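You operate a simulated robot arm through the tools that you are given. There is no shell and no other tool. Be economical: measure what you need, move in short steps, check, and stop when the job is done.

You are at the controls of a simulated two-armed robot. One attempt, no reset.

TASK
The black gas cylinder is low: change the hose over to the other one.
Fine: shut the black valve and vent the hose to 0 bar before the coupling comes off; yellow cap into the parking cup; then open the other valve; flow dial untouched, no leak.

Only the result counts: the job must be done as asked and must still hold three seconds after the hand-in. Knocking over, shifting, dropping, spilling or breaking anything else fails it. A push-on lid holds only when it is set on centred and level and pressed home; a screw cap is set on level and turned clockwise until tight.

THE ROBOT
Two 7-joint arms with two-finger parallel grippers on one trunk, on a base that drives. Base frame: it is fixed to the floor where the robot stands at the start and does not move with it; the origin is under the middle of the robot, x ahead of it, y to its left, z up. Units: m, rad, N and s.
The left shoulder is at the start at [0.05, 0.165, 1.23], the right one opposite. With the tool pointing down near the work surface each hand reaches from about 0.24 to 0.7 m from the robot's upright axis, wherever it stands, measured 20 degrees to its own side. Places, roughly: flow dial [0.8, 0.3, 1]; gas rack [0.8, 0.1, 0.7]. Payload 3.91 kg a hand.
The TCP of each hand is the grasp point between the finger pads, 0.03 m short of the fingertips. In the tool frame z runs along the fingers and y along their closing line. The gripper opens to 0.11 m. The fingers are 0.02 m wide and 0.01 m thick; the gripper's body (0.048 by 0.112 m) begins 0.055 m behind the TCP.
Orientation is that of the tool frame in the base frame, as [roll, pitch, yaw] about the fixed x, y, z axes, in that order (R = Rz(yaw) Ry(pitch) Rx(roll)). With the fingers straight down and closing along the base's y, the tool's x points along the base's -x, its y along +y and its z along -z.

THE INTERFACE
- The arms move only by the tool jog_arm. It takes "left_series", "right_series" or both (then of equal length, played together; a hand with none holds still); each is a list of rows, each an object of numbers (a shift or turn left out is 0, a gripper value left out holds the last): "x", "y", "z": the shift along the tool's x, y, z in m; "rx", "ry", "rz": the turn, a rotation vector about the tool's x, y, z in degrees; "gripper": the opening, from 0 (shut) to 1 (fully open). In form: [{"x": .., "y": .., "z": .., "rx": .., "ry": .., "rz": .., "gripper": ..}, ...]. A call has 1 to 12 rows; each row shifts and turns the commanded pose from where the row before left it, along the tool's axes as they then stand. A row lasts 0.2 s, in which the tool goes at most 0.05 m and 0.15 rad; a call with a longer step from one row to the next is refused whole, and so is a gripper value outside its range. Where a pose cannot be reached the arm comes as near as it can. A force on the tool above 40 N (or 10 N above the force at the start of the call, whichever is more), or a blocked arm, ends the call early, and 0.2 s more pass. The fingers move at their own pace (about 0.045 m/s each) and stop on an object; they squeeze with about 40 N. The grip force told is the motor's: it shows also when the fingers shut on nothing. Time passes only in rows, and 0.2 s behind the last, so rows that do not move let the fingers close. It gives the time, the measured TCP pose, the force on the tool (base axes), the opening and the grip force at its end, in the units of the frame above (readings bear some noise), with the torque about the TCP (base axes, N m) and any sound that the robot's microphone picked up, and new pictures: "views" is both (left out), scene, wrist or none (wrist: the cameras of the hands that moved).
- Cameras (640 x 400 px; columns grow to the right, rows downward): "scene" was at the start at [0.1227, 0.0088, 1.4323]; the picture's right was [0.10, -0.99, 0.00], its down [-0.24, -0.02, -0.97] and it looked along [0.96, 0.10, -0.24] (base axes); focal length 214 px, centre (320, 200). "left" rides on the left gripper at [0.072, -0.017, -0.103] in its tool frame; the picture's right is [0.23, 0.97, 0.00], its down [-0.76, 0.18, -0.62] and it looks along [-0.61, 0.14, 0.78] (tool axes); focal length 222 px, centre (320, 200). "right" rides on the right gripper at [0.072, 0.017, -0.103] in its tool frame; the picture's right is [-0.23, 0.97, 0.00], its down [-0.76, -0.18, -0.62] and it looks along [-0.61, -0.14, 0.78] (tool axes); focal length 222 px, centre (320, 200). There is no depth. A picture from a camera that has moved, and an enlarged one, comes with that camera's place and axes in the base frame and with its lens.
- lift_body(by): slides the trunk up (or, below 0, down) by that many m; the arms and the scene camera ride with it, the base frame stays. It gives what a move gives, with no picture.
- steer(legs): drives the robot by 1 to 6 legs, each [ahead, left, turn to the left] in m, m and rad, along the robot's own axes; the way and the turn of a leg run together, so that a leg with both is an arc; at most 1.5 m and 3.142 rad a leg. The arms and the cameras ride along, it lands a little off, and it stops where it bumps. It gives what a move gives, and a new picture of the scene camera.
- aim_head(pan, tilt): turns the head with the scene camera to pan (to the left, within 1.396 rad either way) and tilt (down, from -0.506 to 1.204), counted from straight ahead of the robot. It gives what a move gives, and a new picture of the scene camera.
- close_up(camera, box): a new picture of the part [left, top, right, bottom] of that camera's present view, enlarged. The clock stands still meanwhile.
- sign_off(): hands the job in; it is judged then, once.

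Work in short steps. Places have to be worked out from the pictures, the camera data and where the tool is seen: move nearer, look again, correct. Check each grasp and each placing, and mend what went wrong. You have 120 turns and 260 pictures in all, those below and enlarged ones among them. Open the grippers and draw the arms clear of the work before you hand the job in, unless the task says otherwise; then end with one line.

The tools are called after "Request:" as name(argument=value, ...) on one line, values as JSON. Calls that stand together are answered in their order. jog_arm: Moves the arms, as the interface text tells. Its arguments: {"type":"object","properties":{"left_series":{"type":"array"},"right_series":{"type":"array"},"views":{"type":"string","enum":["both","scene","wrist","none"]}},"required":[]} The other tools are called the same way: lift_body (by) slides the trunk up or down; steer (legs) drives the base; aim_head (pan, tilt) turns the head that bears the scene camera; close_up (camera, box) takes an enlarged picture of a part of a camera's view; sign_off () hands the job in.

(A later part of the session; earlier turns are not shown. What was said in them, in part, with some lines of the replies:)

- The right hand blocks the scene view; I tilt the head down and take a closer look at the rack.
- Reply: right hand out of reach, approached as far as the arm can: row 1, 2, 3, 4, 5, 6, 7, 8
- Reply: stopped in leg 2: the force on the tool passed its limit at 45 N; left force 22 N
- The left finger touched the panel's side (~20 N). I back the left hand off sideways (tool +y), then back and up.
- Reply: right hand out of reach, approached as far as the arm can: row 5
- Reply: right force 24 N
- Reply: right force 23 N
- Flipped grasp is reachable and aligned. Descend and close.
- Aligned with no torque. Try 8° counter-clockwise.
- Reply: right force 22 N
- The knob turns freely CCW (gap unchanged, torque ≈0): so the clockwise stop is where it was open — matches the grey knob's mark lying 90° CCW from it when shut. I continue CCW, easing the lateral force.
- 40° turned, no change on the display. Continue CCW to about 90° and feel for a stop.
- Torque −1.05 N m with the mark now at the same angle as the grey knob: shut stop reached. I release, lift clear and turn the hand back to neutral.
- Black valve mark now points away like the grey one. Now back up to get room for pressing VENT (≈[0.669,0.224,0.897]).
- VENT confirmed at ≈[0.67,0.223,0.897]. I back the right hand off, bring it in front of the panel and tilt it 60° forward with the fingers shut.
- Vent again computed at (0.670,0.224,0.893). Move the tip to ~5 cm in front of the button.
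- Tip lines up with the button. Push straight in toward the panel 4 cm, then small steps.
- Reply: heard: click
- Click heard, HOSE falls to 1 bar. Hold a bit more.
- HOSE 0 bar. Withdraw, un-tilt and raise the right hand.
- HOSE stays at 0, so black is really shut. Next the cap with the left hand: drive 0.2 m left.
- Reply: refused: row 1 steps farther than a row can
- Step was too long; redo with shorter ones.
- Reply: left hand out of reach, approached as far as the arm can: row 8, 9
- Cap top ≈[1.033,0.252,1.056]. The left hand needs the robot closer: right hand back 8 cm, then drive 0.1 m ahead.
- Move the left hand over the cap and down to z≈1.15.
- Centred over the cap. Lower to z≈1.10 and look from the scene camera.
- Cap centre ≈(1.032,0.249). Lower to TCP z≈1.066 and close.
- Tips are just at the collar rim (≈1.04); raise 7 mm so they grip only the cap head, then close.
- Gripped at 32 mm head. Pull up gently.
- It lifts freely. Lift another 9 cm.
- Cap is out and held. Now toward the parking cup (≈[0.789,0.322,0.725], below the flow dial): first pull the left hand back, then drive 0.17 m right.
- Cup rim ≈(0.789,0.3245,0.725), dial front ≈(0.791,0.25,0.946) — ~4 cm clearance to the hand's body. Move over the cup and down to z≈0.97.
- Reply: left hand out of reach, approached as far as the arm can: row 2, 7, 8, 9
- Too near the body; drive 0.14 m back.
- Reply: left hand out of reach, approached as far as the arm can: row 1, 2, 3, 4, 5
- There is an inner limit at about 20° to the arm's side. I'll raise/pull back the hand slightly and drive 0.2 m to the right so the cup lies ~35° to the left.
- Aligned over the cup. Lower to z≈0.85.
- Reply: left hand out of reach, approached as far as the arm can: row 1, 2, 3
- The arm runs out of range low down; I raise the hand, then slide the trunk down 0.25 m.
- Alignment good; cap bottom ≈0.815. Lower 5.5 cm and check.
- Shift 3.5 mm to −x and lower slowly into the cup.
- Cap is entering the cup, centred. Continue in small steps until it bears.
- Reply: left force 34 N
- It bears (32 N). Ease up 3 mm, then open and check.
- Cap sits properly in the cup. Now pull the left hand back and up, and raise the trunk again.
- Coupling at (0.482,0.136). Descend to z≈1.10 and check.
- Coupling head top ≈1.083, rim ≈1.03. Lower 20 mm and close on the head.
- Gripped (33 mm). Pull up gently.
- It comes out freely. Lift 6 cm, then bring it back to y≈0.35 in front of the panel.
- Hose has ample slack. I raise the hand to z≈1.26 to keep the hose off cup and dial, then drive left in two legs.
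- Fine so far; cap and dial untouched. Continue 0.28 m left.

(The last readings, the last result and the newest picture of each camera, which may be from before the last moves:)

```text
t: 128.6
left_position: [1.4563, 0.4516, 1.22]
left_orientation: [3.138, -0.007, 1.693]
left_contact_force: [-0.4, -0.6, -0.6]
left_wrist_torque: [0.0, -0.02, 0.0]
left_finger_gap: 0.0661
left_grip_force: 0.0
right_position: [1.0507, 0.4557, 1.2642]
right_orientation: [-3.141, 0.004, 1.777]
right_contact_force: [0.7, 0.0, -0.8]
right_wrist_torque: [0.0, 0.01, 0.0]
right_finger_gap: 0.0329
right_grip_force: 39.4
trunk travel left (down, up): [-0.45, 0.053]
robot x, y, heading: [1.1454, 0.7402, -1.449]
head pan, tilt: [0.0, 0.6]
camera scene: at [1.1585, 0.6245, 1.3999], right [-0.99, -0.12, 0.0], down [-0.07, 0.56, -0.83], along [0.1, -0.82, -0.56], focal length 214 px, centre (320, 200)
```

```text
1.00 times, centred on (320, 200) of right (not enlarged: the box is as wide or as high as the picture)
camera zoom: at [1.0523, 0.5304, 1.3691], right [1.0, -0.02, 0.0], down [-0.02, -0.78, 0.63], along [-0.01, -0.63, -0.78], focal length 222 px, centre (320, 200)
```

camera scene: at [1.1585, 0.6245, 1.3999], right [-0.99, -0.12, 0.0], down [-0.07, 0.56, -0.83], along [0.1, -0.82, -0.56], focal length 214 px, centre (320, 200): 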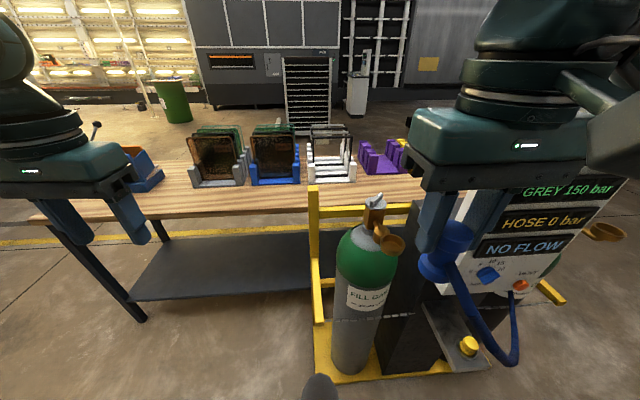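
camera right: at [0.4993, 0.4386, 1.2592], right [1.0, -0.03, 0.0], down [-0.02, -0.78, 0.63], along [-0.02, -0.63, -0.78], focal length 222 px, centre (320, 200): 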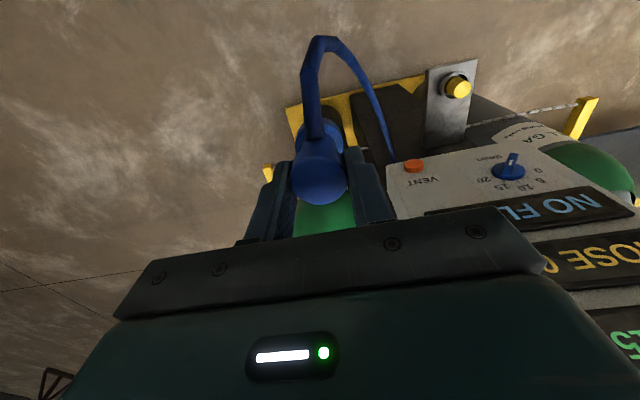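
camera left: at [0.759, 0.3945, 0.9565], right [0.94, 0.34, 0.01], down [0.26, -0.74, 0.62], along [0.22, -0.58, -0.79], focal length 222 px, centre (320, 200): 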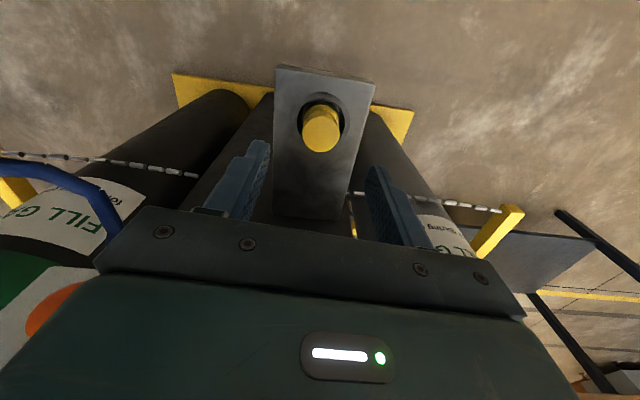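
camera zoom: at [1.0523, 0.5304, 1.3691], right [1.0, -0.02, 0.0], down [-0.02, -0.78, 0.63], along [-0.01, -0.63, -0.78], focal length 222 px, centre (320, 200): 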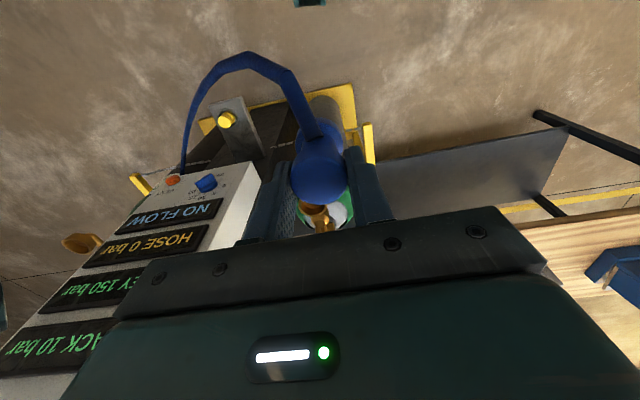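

Hose hangs free. Move the coupling over the grey port (≈(1.032,0.251)), height z≈1.165.

Request:
jog_arm(right_series=[{"x": -0.033, "y": -0.01, "z": 0.016}, {"x": -0.033, "y": -0.01, "z": 0.016}, {"x": -0.033, "y": -0.01, "z": 0.016}, {"x": -0.033, "y": -0.01, "z": 0.017}, {"x": -0.033, "y": -0.01, "z": 0.017}, {"x": -0.0316, "y": -0.0103, "z": 0.017}, {}], views="both")

Request:
close_up(camera="scene", box=[330, 160, 450, 270])

```text
t: 130.2
left_position: [1.4556, 0.4517, 1.2208]
left_orientation: [3.137, -0.007, 1.694]
left_contact_force: [-0.8, 0.1, 0.0]
left_wrist_torque: [0.01, 0.02, 0.0]
left_finger_gap: 0.0662
left_grip_force: 0.0
right_position: [1.0316, 0.2521, 1.165]
right_orientation: [-3.14, 0.004, 1.78]
right_contact_force: [-0.1, 0.5, -1.0]
right_wrist_torque: [-0.04, -0.03, -0.01]
right_finger_gap: 0.0329
right_grip_force: 39.8
trunk travel left (down, up): [-0.45, 0.053]
robot x, y, heading: [1.1436, 0.7441, -1.449]
head pan, tilt: [0.0, 0.6]
camera scene: at [1.1584, 0.6248, 1.3999], right [-0.99, -0.12, 0.0], down [-0.07, 0.56, -0.83], along [0.1, -0.82, -0.56], focal length 214 px, centre (320, 200)
camera right: at [1.0333, 0.3259, 1.2693], right [1.0, -0.02, 0.0], down [-0.02, -0.78, 0.63], along [-0.01, -0.63, -0.78], focal length 222 px, centre (320, 200)
```

scene: 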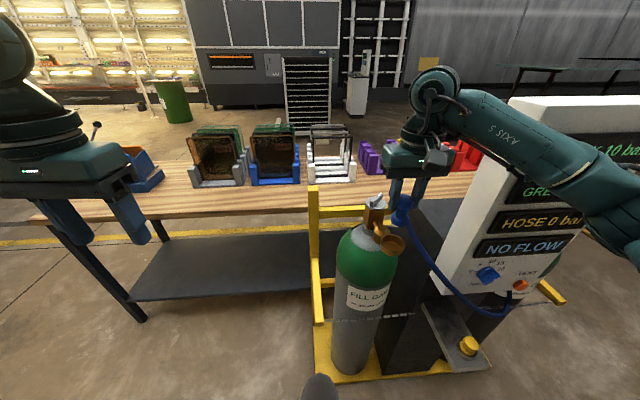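
right: 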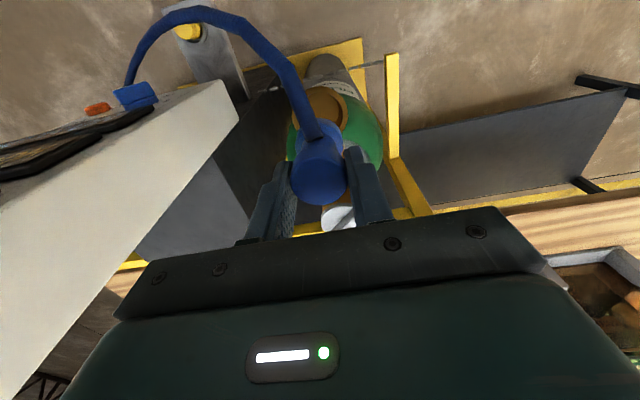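

```text
3.64 times, centred on (390, 215) of scene
camera zoom: at [1.1584, 0.6248, 1.3999], right [-0.99, -0.12, 0.0], down [-0.07, 0.56, -0.83], along [0.1, -0.82, -0.56], focal length 780 px, centre (66, 146)
```

zoom: 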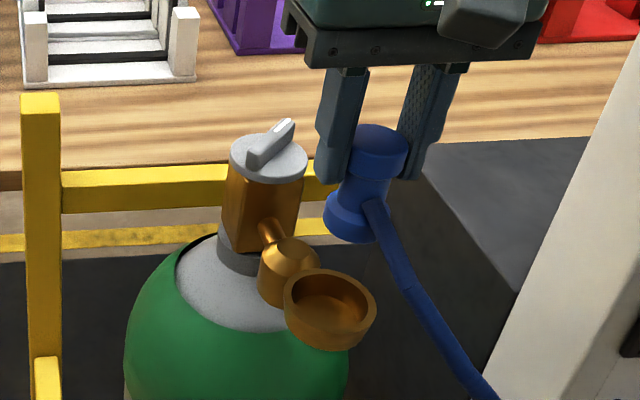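

Aligned within a few mm. Lower 4 cm and check.

Request:
jog_arm(right_series=[{"z": 0.02}, {"z": 0.018}, {}], views="wrist")

Request:
close_up(camera="scene", box=[355, 195, 425, 265])

```text
t: 131.0
left_position: [1.4549, 0.4519, 1.2199]
left_orientation: [3.136, -0.008, 1.693]
left_contact_force: [0.2, -0.4, 0.2]
left_wrist_torque: [0.0, 0.01, -0.04]
left_finger_gap: 0.0659
left_grip_force: 0.0
right_position: [1.0332, 0.2522, 1.1283]
right_orientation: [3.141, 0.004, 1.778]
right_contact_force: [-0.3, -0.7, -0.5]
right_wrist_torque: [-0.01, 0.01, 0.01]
right_finger_gap: 0.033
right_grip_force: 39.7
trunk travel left (down, up): [-0.45, 0.053]
robot x, y, heading: [1.1423, 0.7435, -1.452]
head pan, tilt: [0.0, 0.6]
camera right: at [1.035, 0.3261, 1.2328], right [1.0, -0.02, 0.0], down [-0.02, -0.78, 0.63], along [-0.01, -0.63, -0.78], focal length 222 px, centre (320, 200)
```

right: 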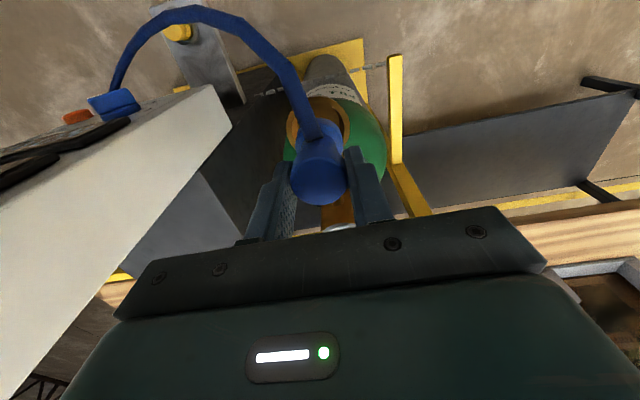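

```text
5.71 times, centred on (390, 230) of scene
camera zoom: at [1.1583, 0.6245, 1.3999], right [-0.99, -0.12, 0.0], down [-0.07, 0.56, -0.83], along [0.1, -0.82, -0.56], focal length 1226 px, centre (-80, 29)
```

zoom: 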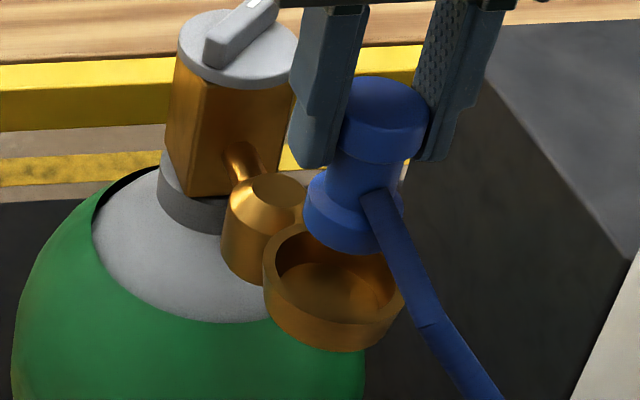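

Nearly centred; nudge +2 mm in x and lower toward the seat.

Request:
jog_arm(right_series=[{"y": 0.002, "z": 0.01}, {"z": 0.01}, {"z": 0.008}, {}], views="wrist")

Request:
close_up(camera="scene", box=[355, 195, 425, 265])

```text
t: 132.0
left_position: [1.4555, 0.4511, 1.2192]
left_orientation: [3.138, -0.007, 1.692]
left_contact_force: [-0.2, 0.5, -0.7]
left_wrist_torque: [-0.03, 0.02, 0.0]
left_finger_gap: 0.0658
left_grip_force: 0.0
right_position: [1.0331, 0.2511, 1.1007]
right_orientation: [-3.14, 0.004, 1.778]
right_contact_force: [-0.8, -0.4, -0.8]
right_wrist_torque: [0.0, -0.02, 0.02]
right_finger_gap: 0.0327
right_grip_force: 40.0
trunk travel left (down, up): [-0.45, 0.053]
robot x, y, heading: [1.1435, 0.7404, -1.453]
head pan, tilt: [0.0, 0.6]
camera right: at [1.0357, 0.3248, 1.2045], right [1.0, -0.02, 0.0], down [-0.02, -0.78, 0.63], along [-0.01, -0.63, -0.78], focal length 222 px, centre (320, 200)
```

right: 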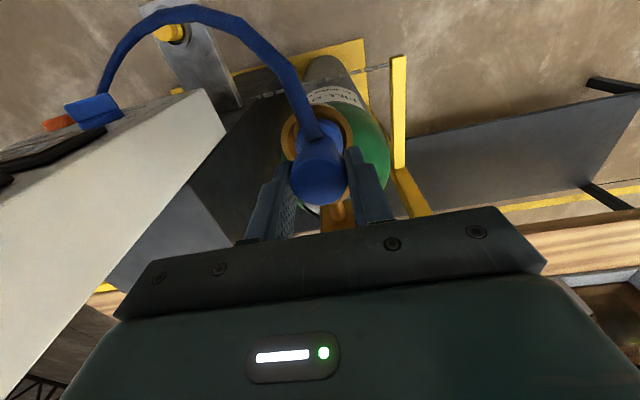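

```text
5.71 times, centred on (390, 230) of scene
camera zoom: at [1.1584, 0.6244, 1.3999], right [-0.99, -0.12, 0.0], down [-0.07, 0.56, -0.83], along [0.1, -0.82, -0.56], focal length 1226 px, centre (-80, 29)
```

zoom: 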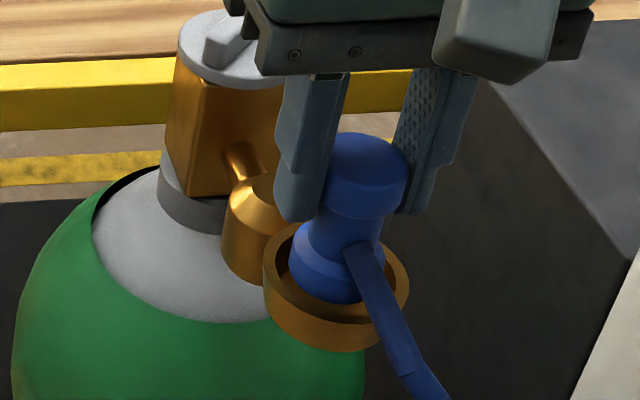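

Flange is inside the collar, centred. Push down to the seat.

Request:
jog_arm(right_series=[{"z": 0.005}, {"z": 0.005}, {"z": 0.004}, {"z": 0.003}, {}], views="scene")

Request:
close_up(camera="scene", box=[355, 195, 425, 265])

```text
t: 133.2
left_position: [1.4541, 0.4509, 1.2203]
left_orientation: [3.136, -0.009, 1.694]
left_contact_force: [-0.5, 0.5, -0.2]
left_wrist_torque: [-0.02, 0.03, 0.0]
left_finger_gap: 0.066
left_grip_force: 0.1
right_position: [1.0316, 0.2495, 1.0833]
right_orientation: [-3.141, 0.006, 1.776]
right_contact_force: [-4.8, -12.9, 6.7]
right_wrist_torque: [-0.67, 0.21, -0.01]
right_finger_gap: 0.0333
right_grip_force: 40.5
trunk travel left (down, up): [-0.45, 0.053]
robot x, y, heading: [1.1431, 0.7415, -1.456]
head pan, tilt: [0.0, 0.6]
camera scene: at [1.1579, 0.6233, 1.3999], right [-0.99, -0.12, 0.0], down [-0.07, 0.56, -0.82], along [0.1, -0.82, -0.57], focal length 214 px, centre (320, 200)
```

scene: 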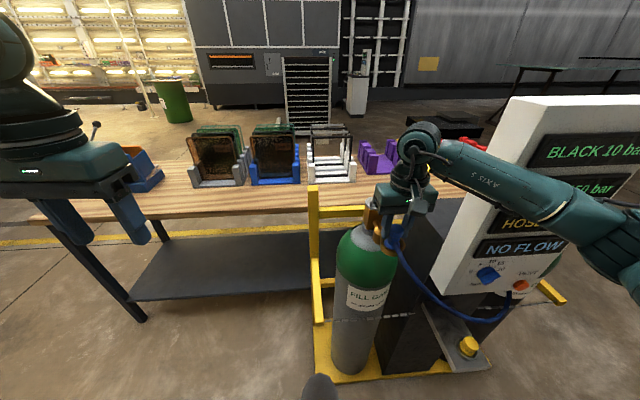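

```text
5.71 times, centred on (390, 230) of scene
camera zoom: at [1.1579, 0.6233, 1.3999], right [-0.99, -0.12, 0.0], down [-0.07, 0.56, -0.82], along [0.1, -0.82, -0.57], focal length 1226 px, centre (-80, 29)
```

zoom: 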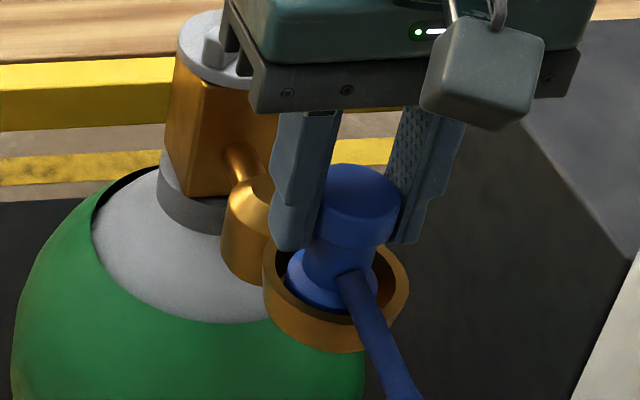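

It's near the seat, pulled slightly −y. Ease the side force (−2 mm in y) and press home.

Request:
jog_arm(right_series=[{"x": -0.002, "y": -0.001}, {"z": 0.003}, {"z": 0.002}, {}], views="none")

```text
t: 134.2
left_position: [1.4546, 0.4529, 1.2216]
left_orientation: [3.136, -0.005, 1.692]
left_contact_force: [0.4, 0.0, 0.5]
left_wrist_torque: [0.01, 0.0, -0.01]
left_finger_gap: 0.0663
left_grip_force: 0.0
right_position: [1.0325, 0.2492, 1.0835]
right_orientation: [3.14, 0.011, 1.777]
right_contact_force: [-8.4, -4.1, 33.1]
right_wrist_torque: [0.24, 0.43, 0.01]
right_finger_gap: 0.0328
right_grip_force: 40.1
trunk travel left (down, up): [-0.45, 0.053]
robot x, y, heading: [1.143, 0.7438, -1.452]
head pan, tilt: [0.0, 0.6]
```

Bears 33 N at the same height as on the black port — seated. Ease, release, lift and check.

Request:
jog_arm(right_series=[{"z": -0.004}, {"gripper": 0.35}, {"gripper": 0.6}, {}, {}, {"z": -0.03}, {"z": -0.04}, {"z": -0.04}, {}], views="both")

Request:
close_up(camera="scene", box=[355, 180, 425, 265])

```text
t: 136.2
left_position: [1.4564, 0.4507, 1.22]
left_orientation: [3.138, -0.006, 1.693]
left_contact_force: [-1.1, -1.6, -0.6]
left_wrist_torque: [0.01, 0.05, 0.01]
left_finger_gap: 0.0662
left_grip_force: 0.0
right_position: [1.0332, 0.249, 1.1905]
right_orientation: [-3.141, 0.006, 1.777]
right_contact_force: [-0.6, 0.2, -0.1]
right_wrist_torque: [-0.03, -0.03, 0.01]
right_finger_gap: 0.0661
right_grip_force: 0.0
trunk travel left (down, up): [-0.45, 0.053]
robot x, y, heading: [1.1433, 0.7428, -1.446]
head pan, tilt: [0.0, 0.6]
camera scene: at [1.1582, 0.6242, 1.3998], right [-0.99, -0.12, 0.0], down [-0.07, 0.56, -0.82], along [0.1, -0.82, -0.57], focal length 214 px, centre (320, 200)
camera right: at [1.0351, 0.323, 1.2941], right [1.0, -0.02, 0.0], down [-0.02, -0.78, 0.63], along [-0.01, -0.63, -0.78], focal length 222 px, centre (320, 200)
```

scene: 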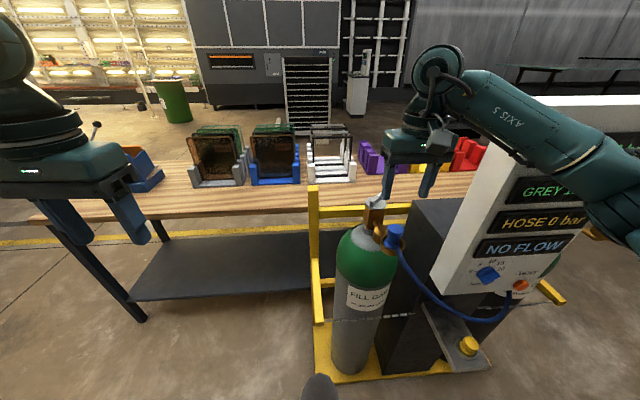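
right: 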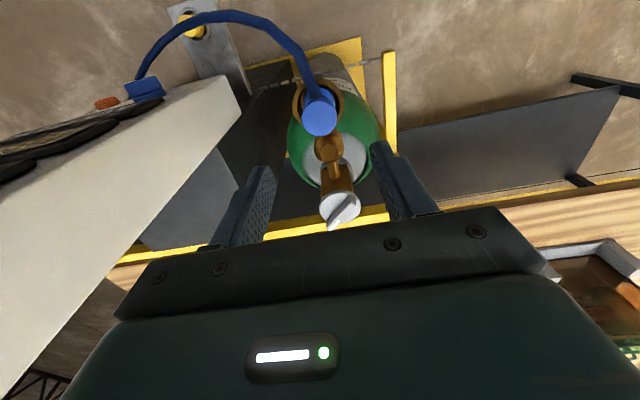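

```text
4.71 times, centred on (390, 222) of scene
camera zoom: at [1.1582, 0.6242, 1.3998], right [-0.99, -0.12, 0.0], down [-0.07, 0.56, -0.82], along [0.1, -0.82, -0.57], focal length 1009 px, centre (-9, 94)
```

zoom: 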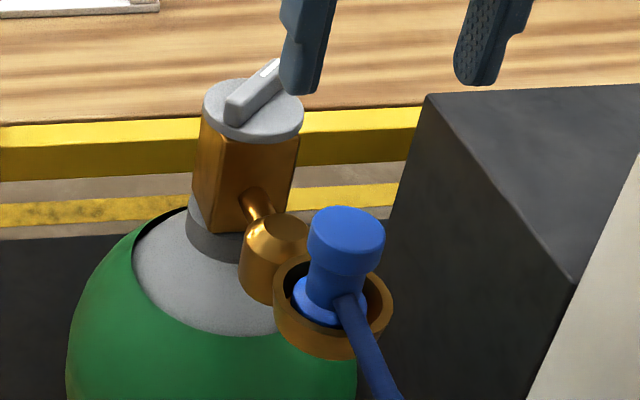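

Coupling sits upright and centred, top at 1.083 like before. Now the grey valve: drive 0.1 m ahead and bring the right hand over the knob (≈(1.060,0.118)), turned to grip the bar.

Request:
steer(legs=[[0.1, 0, 0]])

Request:
jog_arm(right_series=[{"x": -0.02}, {"x": -0.013, "y": 0.009}, {"rz": 8}, {"rz": 8}, {"rz": 8}, {"rz": 8}, {"rz": 8}, {"rz": 2.4}, {}], views="both")

```text
t: 137.2
left_position: [1.4605, 0.4111, 1.2241]
left_orientation: [3.139, 0.006, 1.684]
left_contact_force: [0.1, 0.2, -0.3]
left_wrist_torque: [0.01, -0.01, -0.02]
left_finger_gap: 0.066
left_grip_force: 0.1
right_position: [1.0371, 0.2157, 1.192]
right_orientation: [-3.129, 0.01, 1.781]
right_contact_force: [-0.7, -0.6, 0.9]
right_wrist_torque: [0.01, 0.0, 0.01]
right_finger_gap: 0.0661
right_grip_force: 0.0
trunk travel left (down, up): [-0.45, 0.053]
robot x, y, heading: [1.1491, 0.6914, -1.467]
head pan, tilt: [0.0, 0.6]
stopped in leg 1: the robot was blocked; the commanded pose is now the measured one
camera scene: at [1.1662, 0.5895, 1.402], right [-0.99, -0.11, 0.0], down [-0.06, 0.55, -0.83], along [0.09, -0.83, -0.55], focal length 214 px, centre (320, 200)
```

scene: 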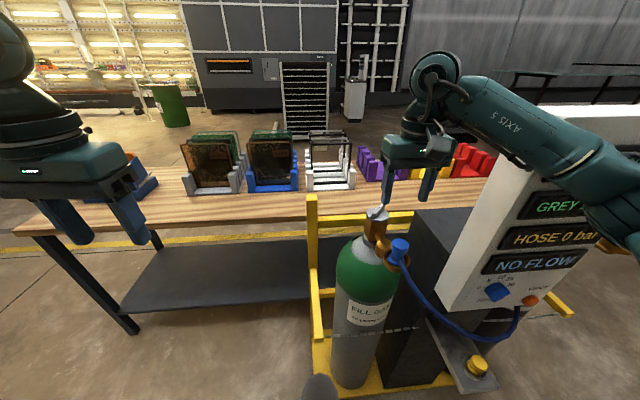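

```text
t: 139.4
left_position: [1.4524, 0.4195, 1.2297]
left_orientation: [3.137, 0.016, 1.672]
left_contact_force: [-0.4, 0.4, -0.9]
left_wrist_torque: [-0.02, 0.02, -0.02]
left_finger_gap: 0.0661
left_grip_force: 0.1
right_position: [1.0341, 0.1987, 1.1884]
right_orientation: [-3.136, 0.007, 1.018]
right_contact_force: [0.1, 0.0, -0.7]
right_wrist_torque: [0.02, 0.01, 0.02]
right_finger_gap: 0.0658
right_grip_force: 0.1
trunk travel left (down, up): [-0.45, 0.053]
robot x, y, heading: [1.1481, 0.6894, -1.475]
head pan, tilt: [0.0, 0.6]
stopped in row 9 (right hand): the arm was blocked; the commanded pose is now the measured one
camera scene: at [1.1583, 0.6026, 1.4041], right [-1.0, -0.1, 0.0], down [-0.05, 0.54, -0.84], along [0.08, -0.84, -0.54], focal length 214 px, centre (320, 200)
camera right: at [1.0882, 0.2511, 1.2925], right [0.71, -0.71, 0.0], down [-0.55, -0.55, 0.63], along [-0.45, -0.44, -0.78], focal length 222 px, centre (320, 200)
```

scene: 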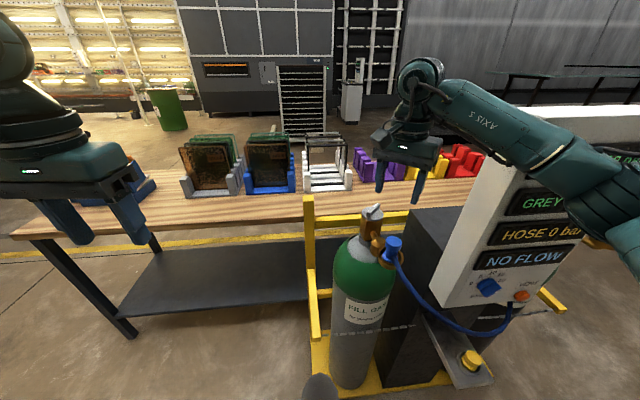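
right: 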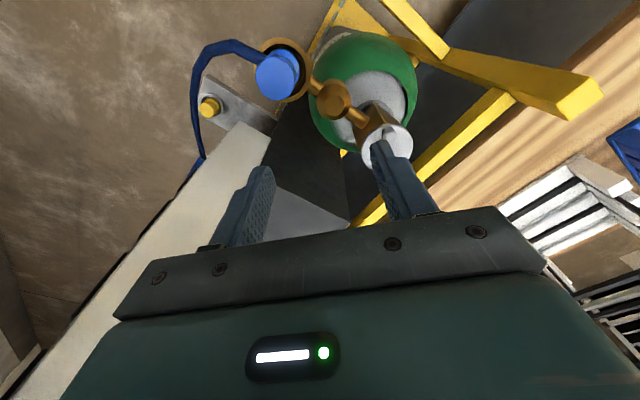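

Something blocked: the right elbow/forearm presumably met the panel. I back off at once and inspect.

Request:
steer(legs=[[-0.12, 0, 0]])

Request:
close_up(camera="right", box=[0, 0, 640, 400])

```text
t: 140.6
left_position: [1.445, 0.5161, 1.2192]
left_orientation: [3.137, -0.007, 1.679]
left_contact_force: [-0.6, 0.3, 0.3]
left_wrist_torque: [-0.06, 0.03, 0.02]
left_finger_gap: 0.066
left_grip_force: 0.0
right_position: [1.0335, 0.2932, 1.1764]
right_orientation: [-3.122, -0.013, 1.029]
right_contact_force: [0.6, 0.9, 0.6]
right_wrist_torque: [-0.02, -0.04, 0.0]
right_finger_gap: 0.066
right_grip_force: 0.0
trunk travel left (down, up): [-0.45, 0.053]
robot x, y, heading: [1.1383, 0.8094, -1.458]
head pan, tilt: [0.0, 0.6]
camera scene: at [1.1513, 0.6927, 1.3999], right [-0.99, -0.1, 0.0], down [-0.06, 0.56, -0.83], along [0.09, -0.82, -0.56], focal length 214 px, centre (320, 200)
```

scene: 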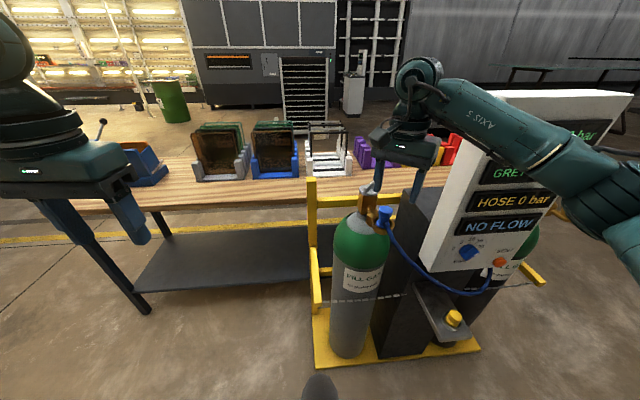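

```text
1.00 times, centred on (320, 200) of right (not enlarged: the box is as wide or as high as the picture)
camera zoom: at [1.0868, 0.3436, 1.2808], right [0.72, -0.7, -0.02], down [-0.54, -0.57, 0.62], along [-0.44, -0.43, -0.79], focal length 222 px, centre (320, 200)
```

zoom: 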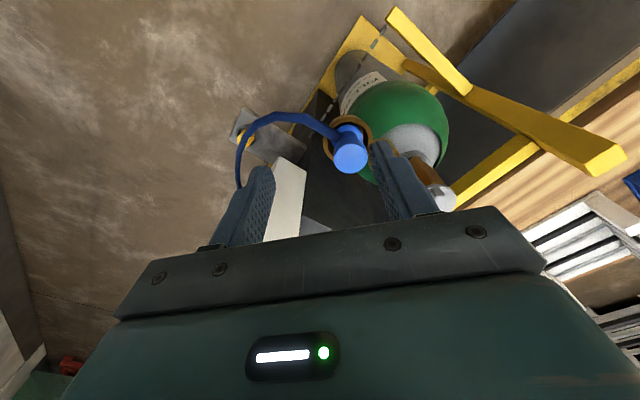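

No contact remains. I'll go further left, turn right 0.29 rad so the arm approaches clear of the panel, then come closer.

Request:
steer(legs=[[0, 0.2, 0], [0, 0, -0.29], [0.1, 0, 0]])

Request:
jog_arm(right_series=[{}], views="wrist")

```text
t: 144.7
left_position: [1.5314, 0.3642, 1.2192]
left_orientation: [3.136, -0.009, 1.391]
left_contact_force: [0.2, -0.8, -0.4]
left_wrist_torque: [-0.01, 0.0, -0.01]
left_finger_gap: 0.0658
left_grip_force: 0.1
right_position: [1.0714, 0.2664, 1.1755]
right_orientation: [-3.12, -0.014, 0.74]
right_contact_force: [0.1, -0.8, -0.6]
right_wrist_torque: [0.0, 0.04, -0.01]
right_finger_gap: 0.0659
right_grip_force: 0.0
trunk travel left (down, up): [-0.45, 0.053]
robot x, y, heading: [1.3187, 0.7323, -1.752]
head pan, tilt: [0.0, 0.6]
camera scene: at [1.2984, 0.6166, 1.3998], right [-0.98, 0.18, 0.0], down [0.1, 0.56, -0.82], along [-0.15, -0.81, -0.57], focal length 214 px, centre (320, 200)
```

scene: 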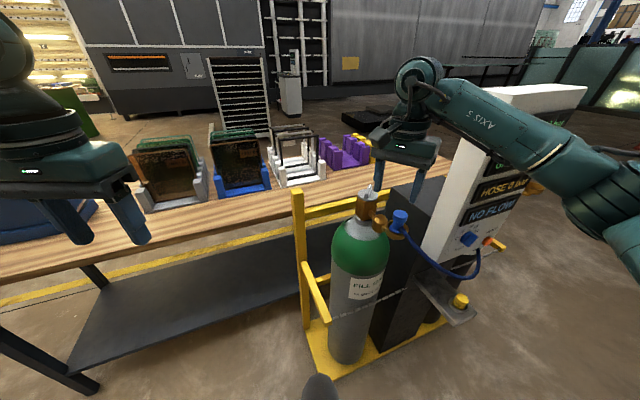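

```text
t: 145.1
left_position: [1.5315, 0.3647, 1.2193]
left_orientation: [3.137, -0.009, 1.394]
left_contact_force: [-0.8, 0.8, 0.8]
left_wrist_torque: [-0.03, 0.0, 0.03]
left_finger_gap: 0.0659
left_grip_force: 0.1
right_position: [1.0731, 0.2678, 1.1752]
right_orientation: [-3.121, -0.015, 0.743]
right_contact_force: [0.0, -0.2, 0.6]
right_wrist_torque: [-0.06, -0.02, -0.01]
right_finger_gap: 0.0662
right_grip_force: 0.0
trunk travel left (down, up): [-0.45, 0.053]
robot x, y, heading: [1.3182, 0.7362, -1.752]
head pan, tilt: [0.0, 0.6]
camera right: at [1.1379, 0.301, 1.2807], right [0.49, -0.87, -0.02], down [-0.68, -0.4, 0.62], along [-0.55, -0.29, -0.79], focal length 222 px, centre (320, 200)
```

right: 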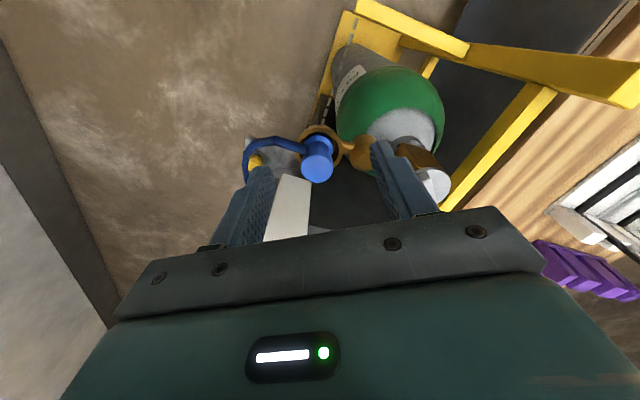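

Request:
steer(legs=[[0.1, 0, 0]])

Request:
jog_arm(right_series=[{"z": -0.01}, {}], views="wrist")

```text
t: 146.3
left_position: [1.5146, 0.2647, 1.2193]
left_orientation: [3.136, -0.007, 1.391]
left_contact_force: [-0.3, -0.2, -0.1]
left_wrist_torque: [0.04, 0.02, 0.0]
left_finger_gap: 0.066
left_grip_force: 0.1
right_position: [1.052, 0.1692, 1.1746]
right_orientation: [-3.12, -0.014, 0.742]
right_contact_force: [-0.3, -0.3, 0.1]
right_wrist_torque: [0.04, -0.01, 0.0]
right_finger_gap: 0.0661
right_grip_force: 0.0
trunk travel left (down, up): [-0.45, 0.053]
robot x, y, heading: [1.301, 0.6361, -1.753]
head pan, tilt: [0.0, 0.6]
camera scene: at [1.2801, 0.5187, 1.3998], right [-0.98, 0.18, 0.0], down [0.1, 0.56, -0.82], along [-0.15, -0.81, -0.57], focal length 214 px, centre (320, 200)
```

scene: 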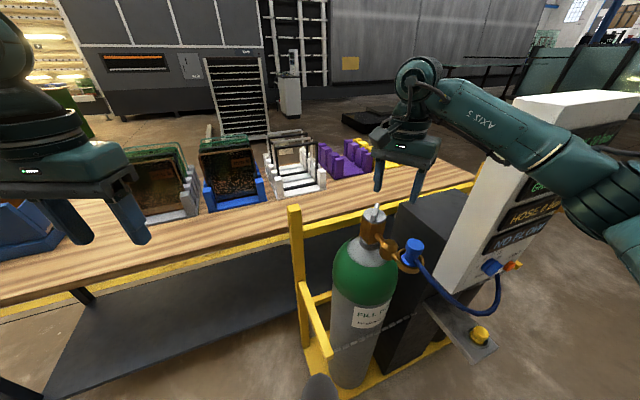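

```text
t: 146.9
left_position: [1.5124, 0.2667, 1.2203]
left_orientation: [3.138, -0.01, 1.39]
left_contact_force: [1.1, -0.5, 0.2]
left_wrist_torque: [0.01, -0.04, 0.0]
left_finger_gap: 0.0659
left_grip_force: 0.1
right_position: [1.055, 0.1695, 1.1865]
right_orientation: [-3.122, -0.012, 0.742]
right_contact_force: [-0.2, -0.7, 1.7]
right_wrist_torque: [0.02, 0.0, -0.02]
right_finger_gap: 0.0659
right_grip_force: 0.0
trunk travel left (down, up): [-0.45, 0.053]
robot x, y, heading: [1.2999, 0.6355, -1.754]
head pan, tilt: [0.0, 0.6]
camera right: at [1.1196, 0.2031, 1.2912], right [0.49, -0.87, -0.02], down [-0.68, -0.4, 0.62], along [-0.55, -0.29, -0.79], focal length 222 px, centre (320, 200)
```

right: 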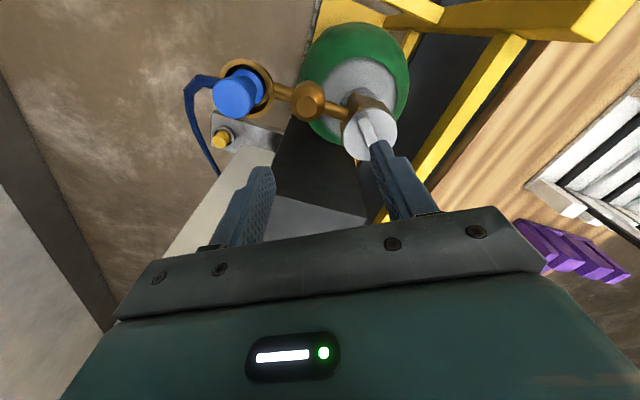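

Knob ≈(1.062,0.12). Move over it, turn 17° CCW to align, and look.

Request:
jog_arm(right_series=[{"x": -0.014, "y": 0.0206}, {"x": -0.0143, "y": 0.0206}, {"rz": -8.5}, {"rz": -8.5}, {}], views="wrist")

Request:
close_up(camera="right", box=[260, 60, 400, 200])

```text
t: 148.1
left_position: [1.5125, 0.2667, 1.2206]
left_orientation: [3.136, -0.007, 1.392]
left_contact_force: [-0.2, -0.2, -0.9]
left_wrist_torque: [-0.02, 0.02, 0.0]
left_finger_gap: 0.0661
left_grip_force: 0.0
right_position: [1.0619, 0.1201, 1.1849]
right_orientation: [-3.126, -0.018, 1.037]
right_contact_force: [0.8, -0.6, 0.3]
right_wrist_torque: [0.02, -0.05, -0.03]
right_finger_gap: 0.0659
right_grip_force: 0.1
trunk travel left (down, up): [-0.45, 0.053]
robot x, y, heading: [1.3025, 0.6378, -1.755]
head pan, tilt: [0.0, 0.6]
camera right: at [1.1132, 0.1712, 1.2901], right [0.72, -0.69, -0.02], down [-0.54, -0.58, 0.61], along [-0.43, -0.43, -0.79], focal length 222 px, centre (320, 200)
```

right: 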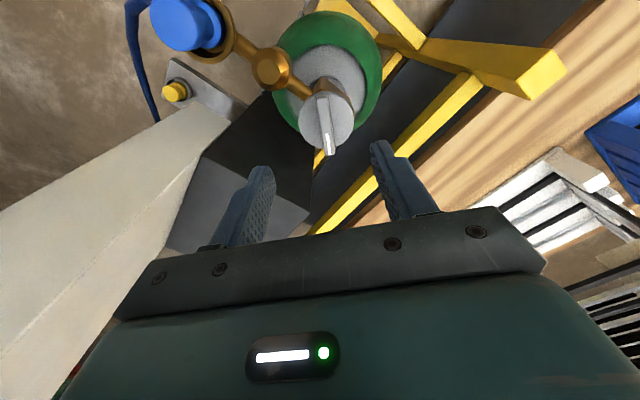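

```text
2.86 times, centred on (330, 130) of right
camera zoom: at [1.1132, 0.1712, 1.2901], right [0.72, -0.69, -0.02], down [-0.54, -0.58, 0.61], along [-0.43, -0.43, -0.79], focal length 635 px, centre (291, 400)
```

zoom: 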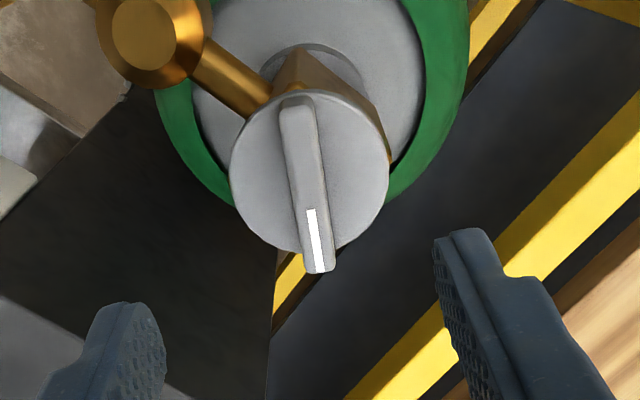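

Aligned with the bar. Small shift and descend to TCP z≈1.09 and close.

Request:
jog_arm(right_series=[{"x": -0.004, "y": 0.001, "z": 0.03}, {"z": 0.03}, {"z": 0.02}, {"z": 0.013}, {}], views="wrist")

Request:
close_up(camera="scene", box=[340, 180, 430, 260])

```text
t: 149.3
left_position: [1.5122, 0.2661, 1.2199]
left_orientation: [3.138, -0.008, 1.391]
left_contact_force: [-0.7, -0.2, 0.6]
left_wrist_torque: [-0.01, 0.01, 0.01]
left_finger_gap: 0.066
left_grip_force: 0.1
right_position: [1.0592, 0.12, 1.0912]
right_orientation: [-3.127, -0.018, 1.038]
right_contact_force: [0.4, 0.1, -0.1]
right_wrist_torque: [0.0, 0.01, 0.04]
right_finger_gap: 0.0659
right_grip_force: 0.0
trunk travel left (down, up): [-0.45, 0.053]
robot x, y, heading: [1.3022, 0.6347, -1.752]
head pan, tilt: [0.0, 0.6]
camera right: at [1.1116, 0.1701, 1.196], right [0.72, -0.69, -0.02], down [-0.54, -0.58, 0.61], along [-0.43, -0.43, -0.79], focal length 222 px, centre (320, 200)
```

right: 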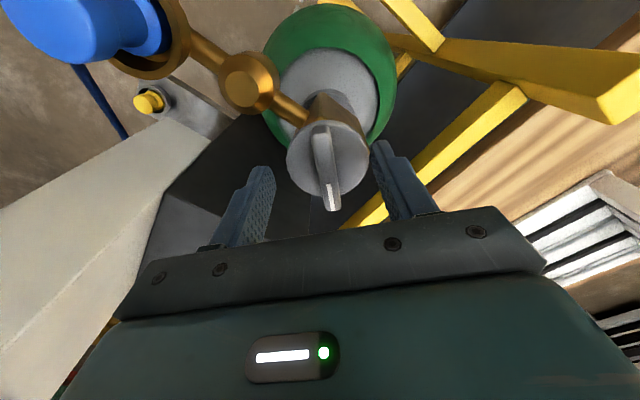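

```text
5.00 times, centred on (385, 220) of scene
camera zoom: at [1.2803, 0.5196, 1.3999], right [-0.98, 0.18, 0.0], down [0.1, 0.56, -0.83], along [-0.15, -0.81, -0.56], focal length 1072 px, centre (-5, 100)
```

zoom: 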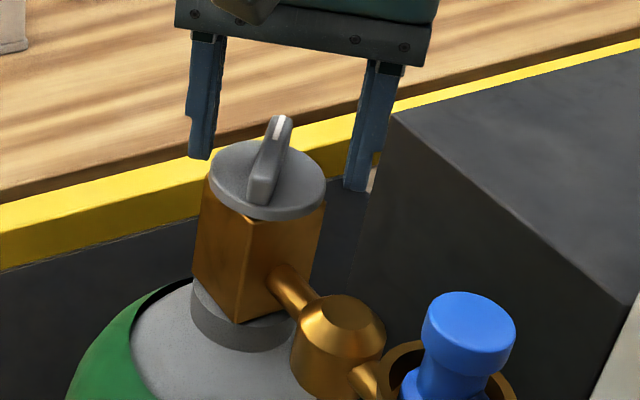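

Comparing with the black-knob picture, the axis is ≈(1.059,0.114): shift 6 mm in −y, then close.

Request:
jog_arm(right_series=[{"x": -0.005, "y": 0.003}, {"gripper": 0.3}, {"gripper": 0.0}, {}, {}, {}, {}], views="wrist")

```text
t: 150.9
left_position: [1.5134, 0.2655, 1.2199]
left_orientation: [3.137, -0.008, 1.39]
left_contact_force: [-0.5, -0.3, -0.4]
left_wrist_torque: [0.01, 0.01, 0.02]
left_finger_gap: 0.0662
left_grip_force: 0.0
right_position: [1.0589, 0.1125, 1.0911]
right_orientation: [-3.129, -0.019, 1.037]
right_contact_force: [4.3, -1.2, -2.2]
right_wrist_torque: [-0.33, -0.31, -0.82]
right_finger_gap: 0.0124
right_grip_force: 44.6
trunk travel left (down, up): [-0.45, 0.053]
robot x, y, heading: [1.3004, 0.6337, -1.755]
head pan, tilt: [0.0, 0.6]
camera right: at [1.1121, 0.1637, 1.1965], right [0.72, -0.69, -0.02], down [-0.54, -0.58, 0.61], along [-0.43, -0.43, -0.79], focal length 222 px, centre (320, 200)
```

right: 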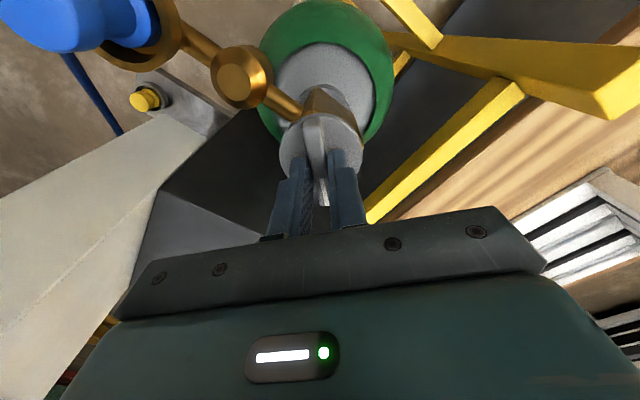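

Gripped well. Turn clockwise 40° first.

Request:
jog_arm(right_series=[{"rz": 8}, {"rz": 8}, {"rz": 8}, {"rz": 8}, {"rz": 8}, {}], views="scene")

```text
t: 152.3
left_position: [1.5133, 0.2667, 1.2197]
left_orientation: [3.138, -0.009, 1.39]
left_contact_force: [-0.1, -0.6, -0.4]
left_wrist_torque: [-0.01, -0.02, 0.01]
left_finger_gap: 0.0663
left_grip_force: 0.1
right_position: [1.0604, 0.1122, 1.0909]
right_orientation: [-3.119, -0.004, 0.338]
right_contact_force: [8.8, -2.7, -3.7]
right_wrist_torque: [-0.12, -1.57, -0.01]
right_finger_gap: 0.0119
right_grip_force: 44.9
trunk travel left (down, up): [-0.45, 0.053]
robot x, y, heading: [1.3045, 0.635, -1.756]
head pan, tilt: [0.0, 0.6]
camera scene: at [1.2811, 0.5189, 1.3998], right [-0.98, 0.18, 0.0], down [0.1, 0.56, -0.82], along [-0.15, -0.81, -0.57], focal length 214 px, centre (320, 200)
```

scene: 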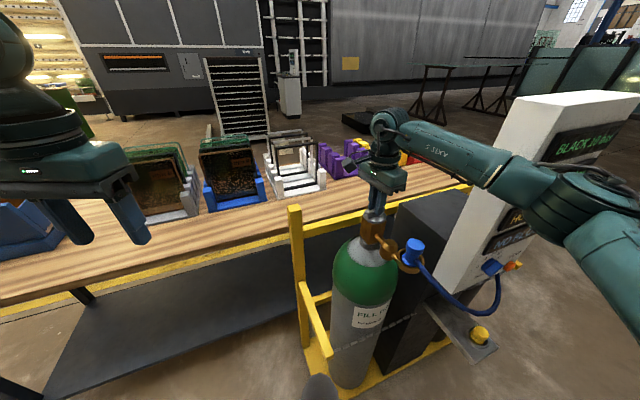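

Turning freely. Continue about 53° more, until the stop is felt.

Request:
jog_arm(right_series=[{"rz": 8}, {"rz": 8}, {"rz": 8}, {"rz": 8}, {"rz": 8}, {"rz": 8}, {"rz": 5}, {}], views="scene")

Request:
close_up(camera="scene", box=[440, 80, 640, 300])

```text
t: 154.1
left_position: [1.5126, 0.2649, 1.2188]
left_orientation: [3.137, -0.009, 1.391]
left_contact_force: [0.1, 0.1, -1.0]
left_wrist_torque: [-0.01, 0.02, -0.02]
left_finger_gap: 0.0657
left_grip_force: 0.1
right_position: [1.0595, 0.1114, 1.092]
right_orientation: [-3.125, 0.015, -0.586]
right_contact_force: [10.2, -6.6, -6.7]
right_wrist_torque: [-1.12, -0.91, 0.01]
right_finger_gap: 0.0118
right_grip_force: 45.3
trunk travel left (down, up): [-0.45, 0.053]
robot x, y, heading: [1.2998, 0.6339, -1.753]
head pan, tilt: [0.0, 0.6]
camera scene: at [1.2813, 0.5181, 1.3997], right [-0.98, 0.18, 0.0], down [0.1, 0.56, -0.82], along [-0.15, -0.81, -0.57], focal length 214 px, centre (320, 200)
```

scene: 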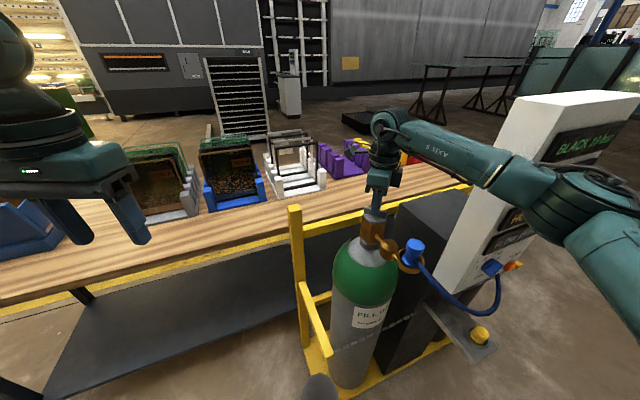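

```text
1.82 times, centred on (540, 190) of scene
camera zoom: at [1.2813, 0.5181, 1.3997], right [-0.98, 0.18, 0.0], down [0.1, 0.56, -0.82], along [-0.15, -0.81, -0.57], focal length 390 px, centre (-80, 218)
```

zoom: 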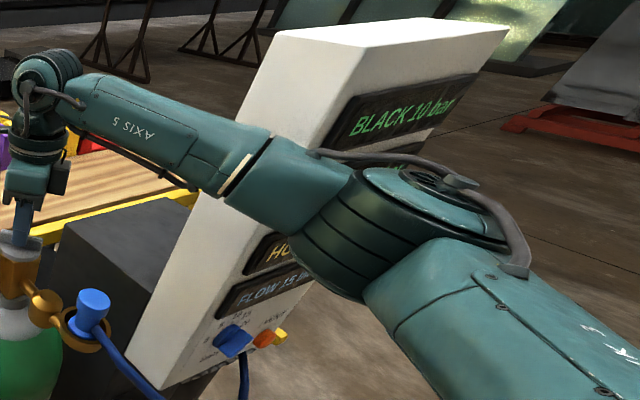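

The display now shows FLOW. Nudge a few degrees further to make sure of the open stop.

Request:
jog_arm(right_series=[{"rz": 4}, {"rz": 3}, {}], views="none")

```text
t: 154.9
left_position: [1.5134, 0.2655, 1.2193]
left_orientation: [3.137, -0.01, 1.392]
left_contact_force: [0.3, -0.1, 0.4]
left_wrist_torque: [0.01, 0.0, 0.0]
left_finger_gap: 0.066
left_grip_force: 0.0
right_position: [1.0593, 0.1127, 1.0906]
right_orientation: [-3.129, 0.02, -0.708]
right_contact_force: [5.5, -8.5, -3.0]
right_wrist_torque: [-0.59, -0.18, 1.09]
right_finger_gap: 0.0138
right_grip_force: 45.3
trunk travel left (down, up): [-0.45, 0.053]
robot x, y, heading: [1.3021, 0.6341, -1.752]
head pan, tilt: [0.0, 0.6]
```

Stop felt (1.09 N m). Release, lift straight up and back away.

Request:
jog_arm(right_series=[{"gripper": 0.5}, {}, {}, {"z": -0.03}, {"z": -0.04}, {"z": -0.04}, {"z": -0.04}, {}], views="wrist")

Request:
steer(legs=[[-0.2, 0, 0]])

```text
t: 156.7
left_position: [1.5125, 0.2661, 1.2193]
left_orientation: [3.136, -0.01, 1.391]
left_contact_force: [-0.3, 0.1, 0.0]
left_wrist_torque: [0.03, 0.0, 0.0]
left_finger_gap: 0.0661
left_grip_force: 0.0
right_position: [1.0591, 0.109, 1.2416]
right_orientation: [-3.125, 0.016, -0.707]
right_contact_force: [0.4, -0.2, 0.0]
right_wrist_torque: [0.0, -0.01, 0.01]
right_finger_gap: 0.0552
right_grip_force: 0.0
trunk travel left (down, up): [-0.45, 0.053]
robot x, y, heading: [1.3001, 0.6359, -1.757]
head pan, tilt: [0.0, 0.6]
camera right: at [1.1049, 0.0457, 1.3443], right [-0.81, -0.59, -0.01], down [-0.46, 0.61, 0.64], along [-0.37, 0.52, -0.77], focal length 222 px, centre (320, 200)
```

right: 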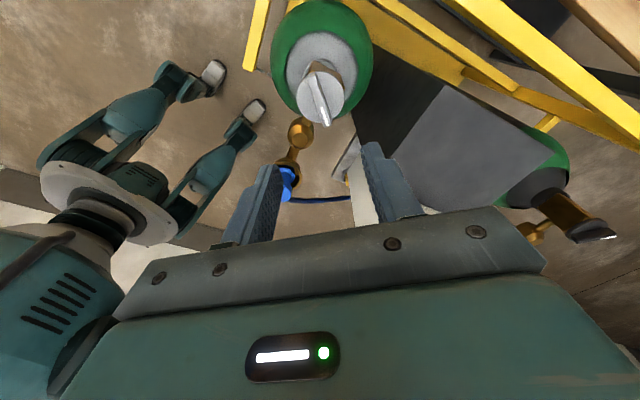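

```text
t: 158.3
left_position: [1.5492, 0.4626, 1.2199]
left_orientation: [3.137, -0.008, 1.392]
left_contact_force: [0.7, -0.2, 0.3]
left_wrist_torque: [-0.01, 0.01, -0.01]
left_finger_gap: 0.066
left_grip_force: 0.0
right_position: [1.0971, 0.3047, 1.2408]
right_orientation: [-3.128, 0.017, -0.705]
right_contact_force: [-0.2, 1.0, 0.0]
right_wrist_torque: [-0.03, 0.01, 0.0]
right_finger_gap: 0.0549
right_grip_force: 0.0
trunk travel left (down, up): [-0.45, 0.053]
robot x, y, heading: [1.3356, 0.8323, -1.756]
head pan, tilt: [0.0, 0.6]
camera scene: at [1.3168, 0.7162, 1.4], right [-0.98, 0.18, 0.0], down [0.1, 0.56, -0.83], along [-0.15, -0.81, -0.56], focal length 214 px, centre (320, 200)
```

scene: 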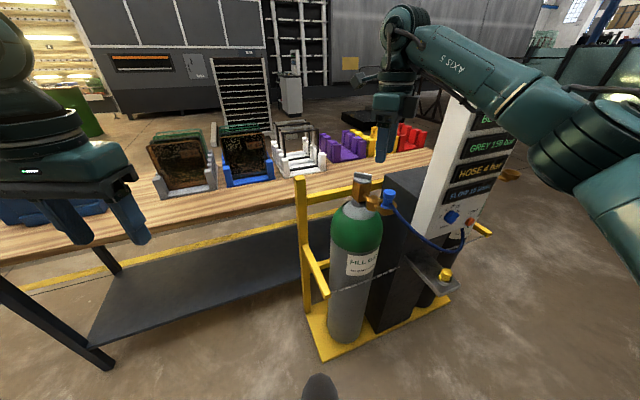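

HOSE 4 bar. Back off and go to the panel front for a final check.

Request:
steer(legs=[[-0.15, 0, 0], [0, -0.4, 0]])

Request:
close_up(camera="scene", box=[220, 80, 440, 300])

```text
t: 163.3
left_position: [1.1852, 0.6842, 1.2196]
left_orientation: [3.137, -0.009, 1.407]
left_contact_force: [-0.1, 0.3, 0.3]
left_wrist_torque: [-0.02, 0.0, -0.02]
left_finger_gap: 0.066
left_grip_force: 0.1
right_position: [0.7358, 0.5198, 1.241]
right_orientation: [-3.125, 0.017, -0.69]
right_contact_force: [-0.7, 0.9, -0.6]
right_wrist_torque: [-0.03, 0.0, -0.05]
right_finger_gap: 0.0553
right_grip_force: 0.2
trunk travel left (down, up): [-0.45, 0.053]
robot x, y, heading: [0.9727, 1.0487, -1.735]
head pan, tilt: [0.0, 0.6]
camera scene: at [0.9494, 0.9336, 1.3999], right [-0.99, 0.17, 0.0], down [0.09, 0.56, -0.83], along [-0.14, -0.81, -0.56], focal length 214 px, centre (320, 200)
```

scene: 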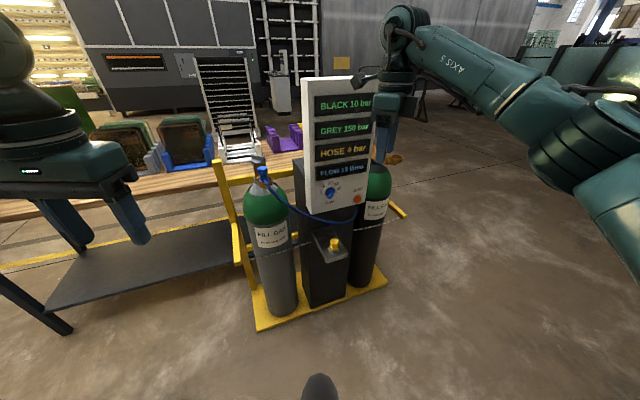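

```text
1.82 times, centred on (330, 190) of scene
camera zoom: at [0.9494, 0.9336, 1.3999], right [-0.99, 0.17, 0.0], down [0.09, 0.56, -0.83], along [-0.14, -0.81, -0.56], focal length 390 px, centre (302, 218)
```

zoom: 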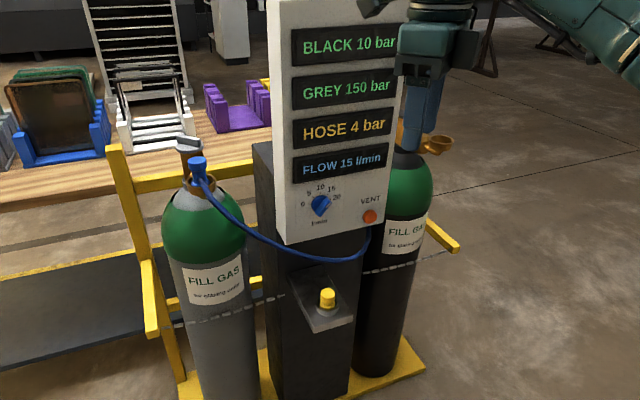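

Request:
close_up(camera="scene", box=[300, 155, 380, 215])

Request:
close_up(camera="scene", box=[235, 140, 305, 210])

```text
6.67 times, centred on (340, 185) of scene
camera zoom: at [0.9494, 0.9336, 1.3999], right [-0.99, 0.17, 0.0], down [0.09, 0.56, -0.83], along [-0.14, -0.81, -0.56], focal length 1430 px, centre (187, 300)
```

zoom: 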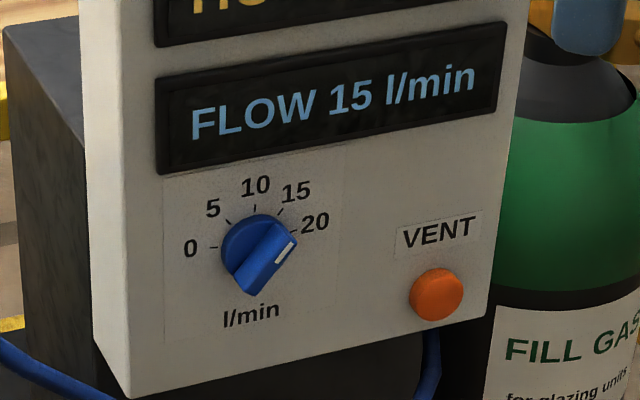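

```text
5.71 times, centred on (270, 175) of scene
camera zoom: at [0.9494, 0.9336, 1.3999], right [-0.99, 0.17, 0.0], down [0.09, 0.56, -0.83], along [-0.14, -0.81, -0.56], focal length 1226 px, centre (606, 343)
```

zoom: 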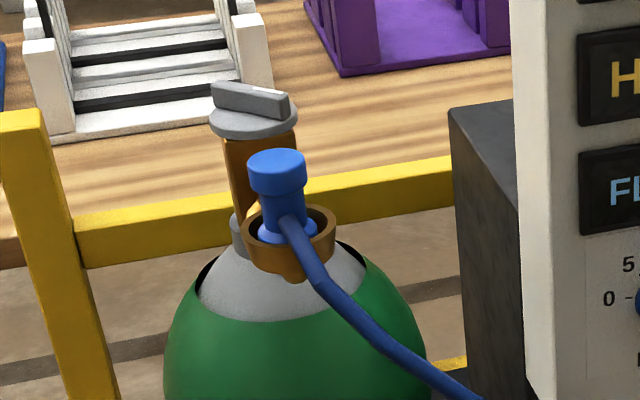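

FLOW reads 15 l/min, HOSE 4 bar, the dial stands as at the start, the coupling is seated, the cap is in its cup, and both arms are clear with grippers open. Handing in.

Request:
sign_off()

```text
The job is handed in.
```

The hose is now on the grey cylinder: I shut the black valve, vented the hose to 0 bar, put the yellow cap in the parking cup, seated the coupling and opened the grey valve. The panel reads HOSE 4 bar and FLOW 15 l/min with no sign of a leak; I did not touch the flow dial. On the way a finger pressed the panel's side (about 45 N at the stop) and a later drive was blocked near the panel; I backed off both times and saw nothing shifted.
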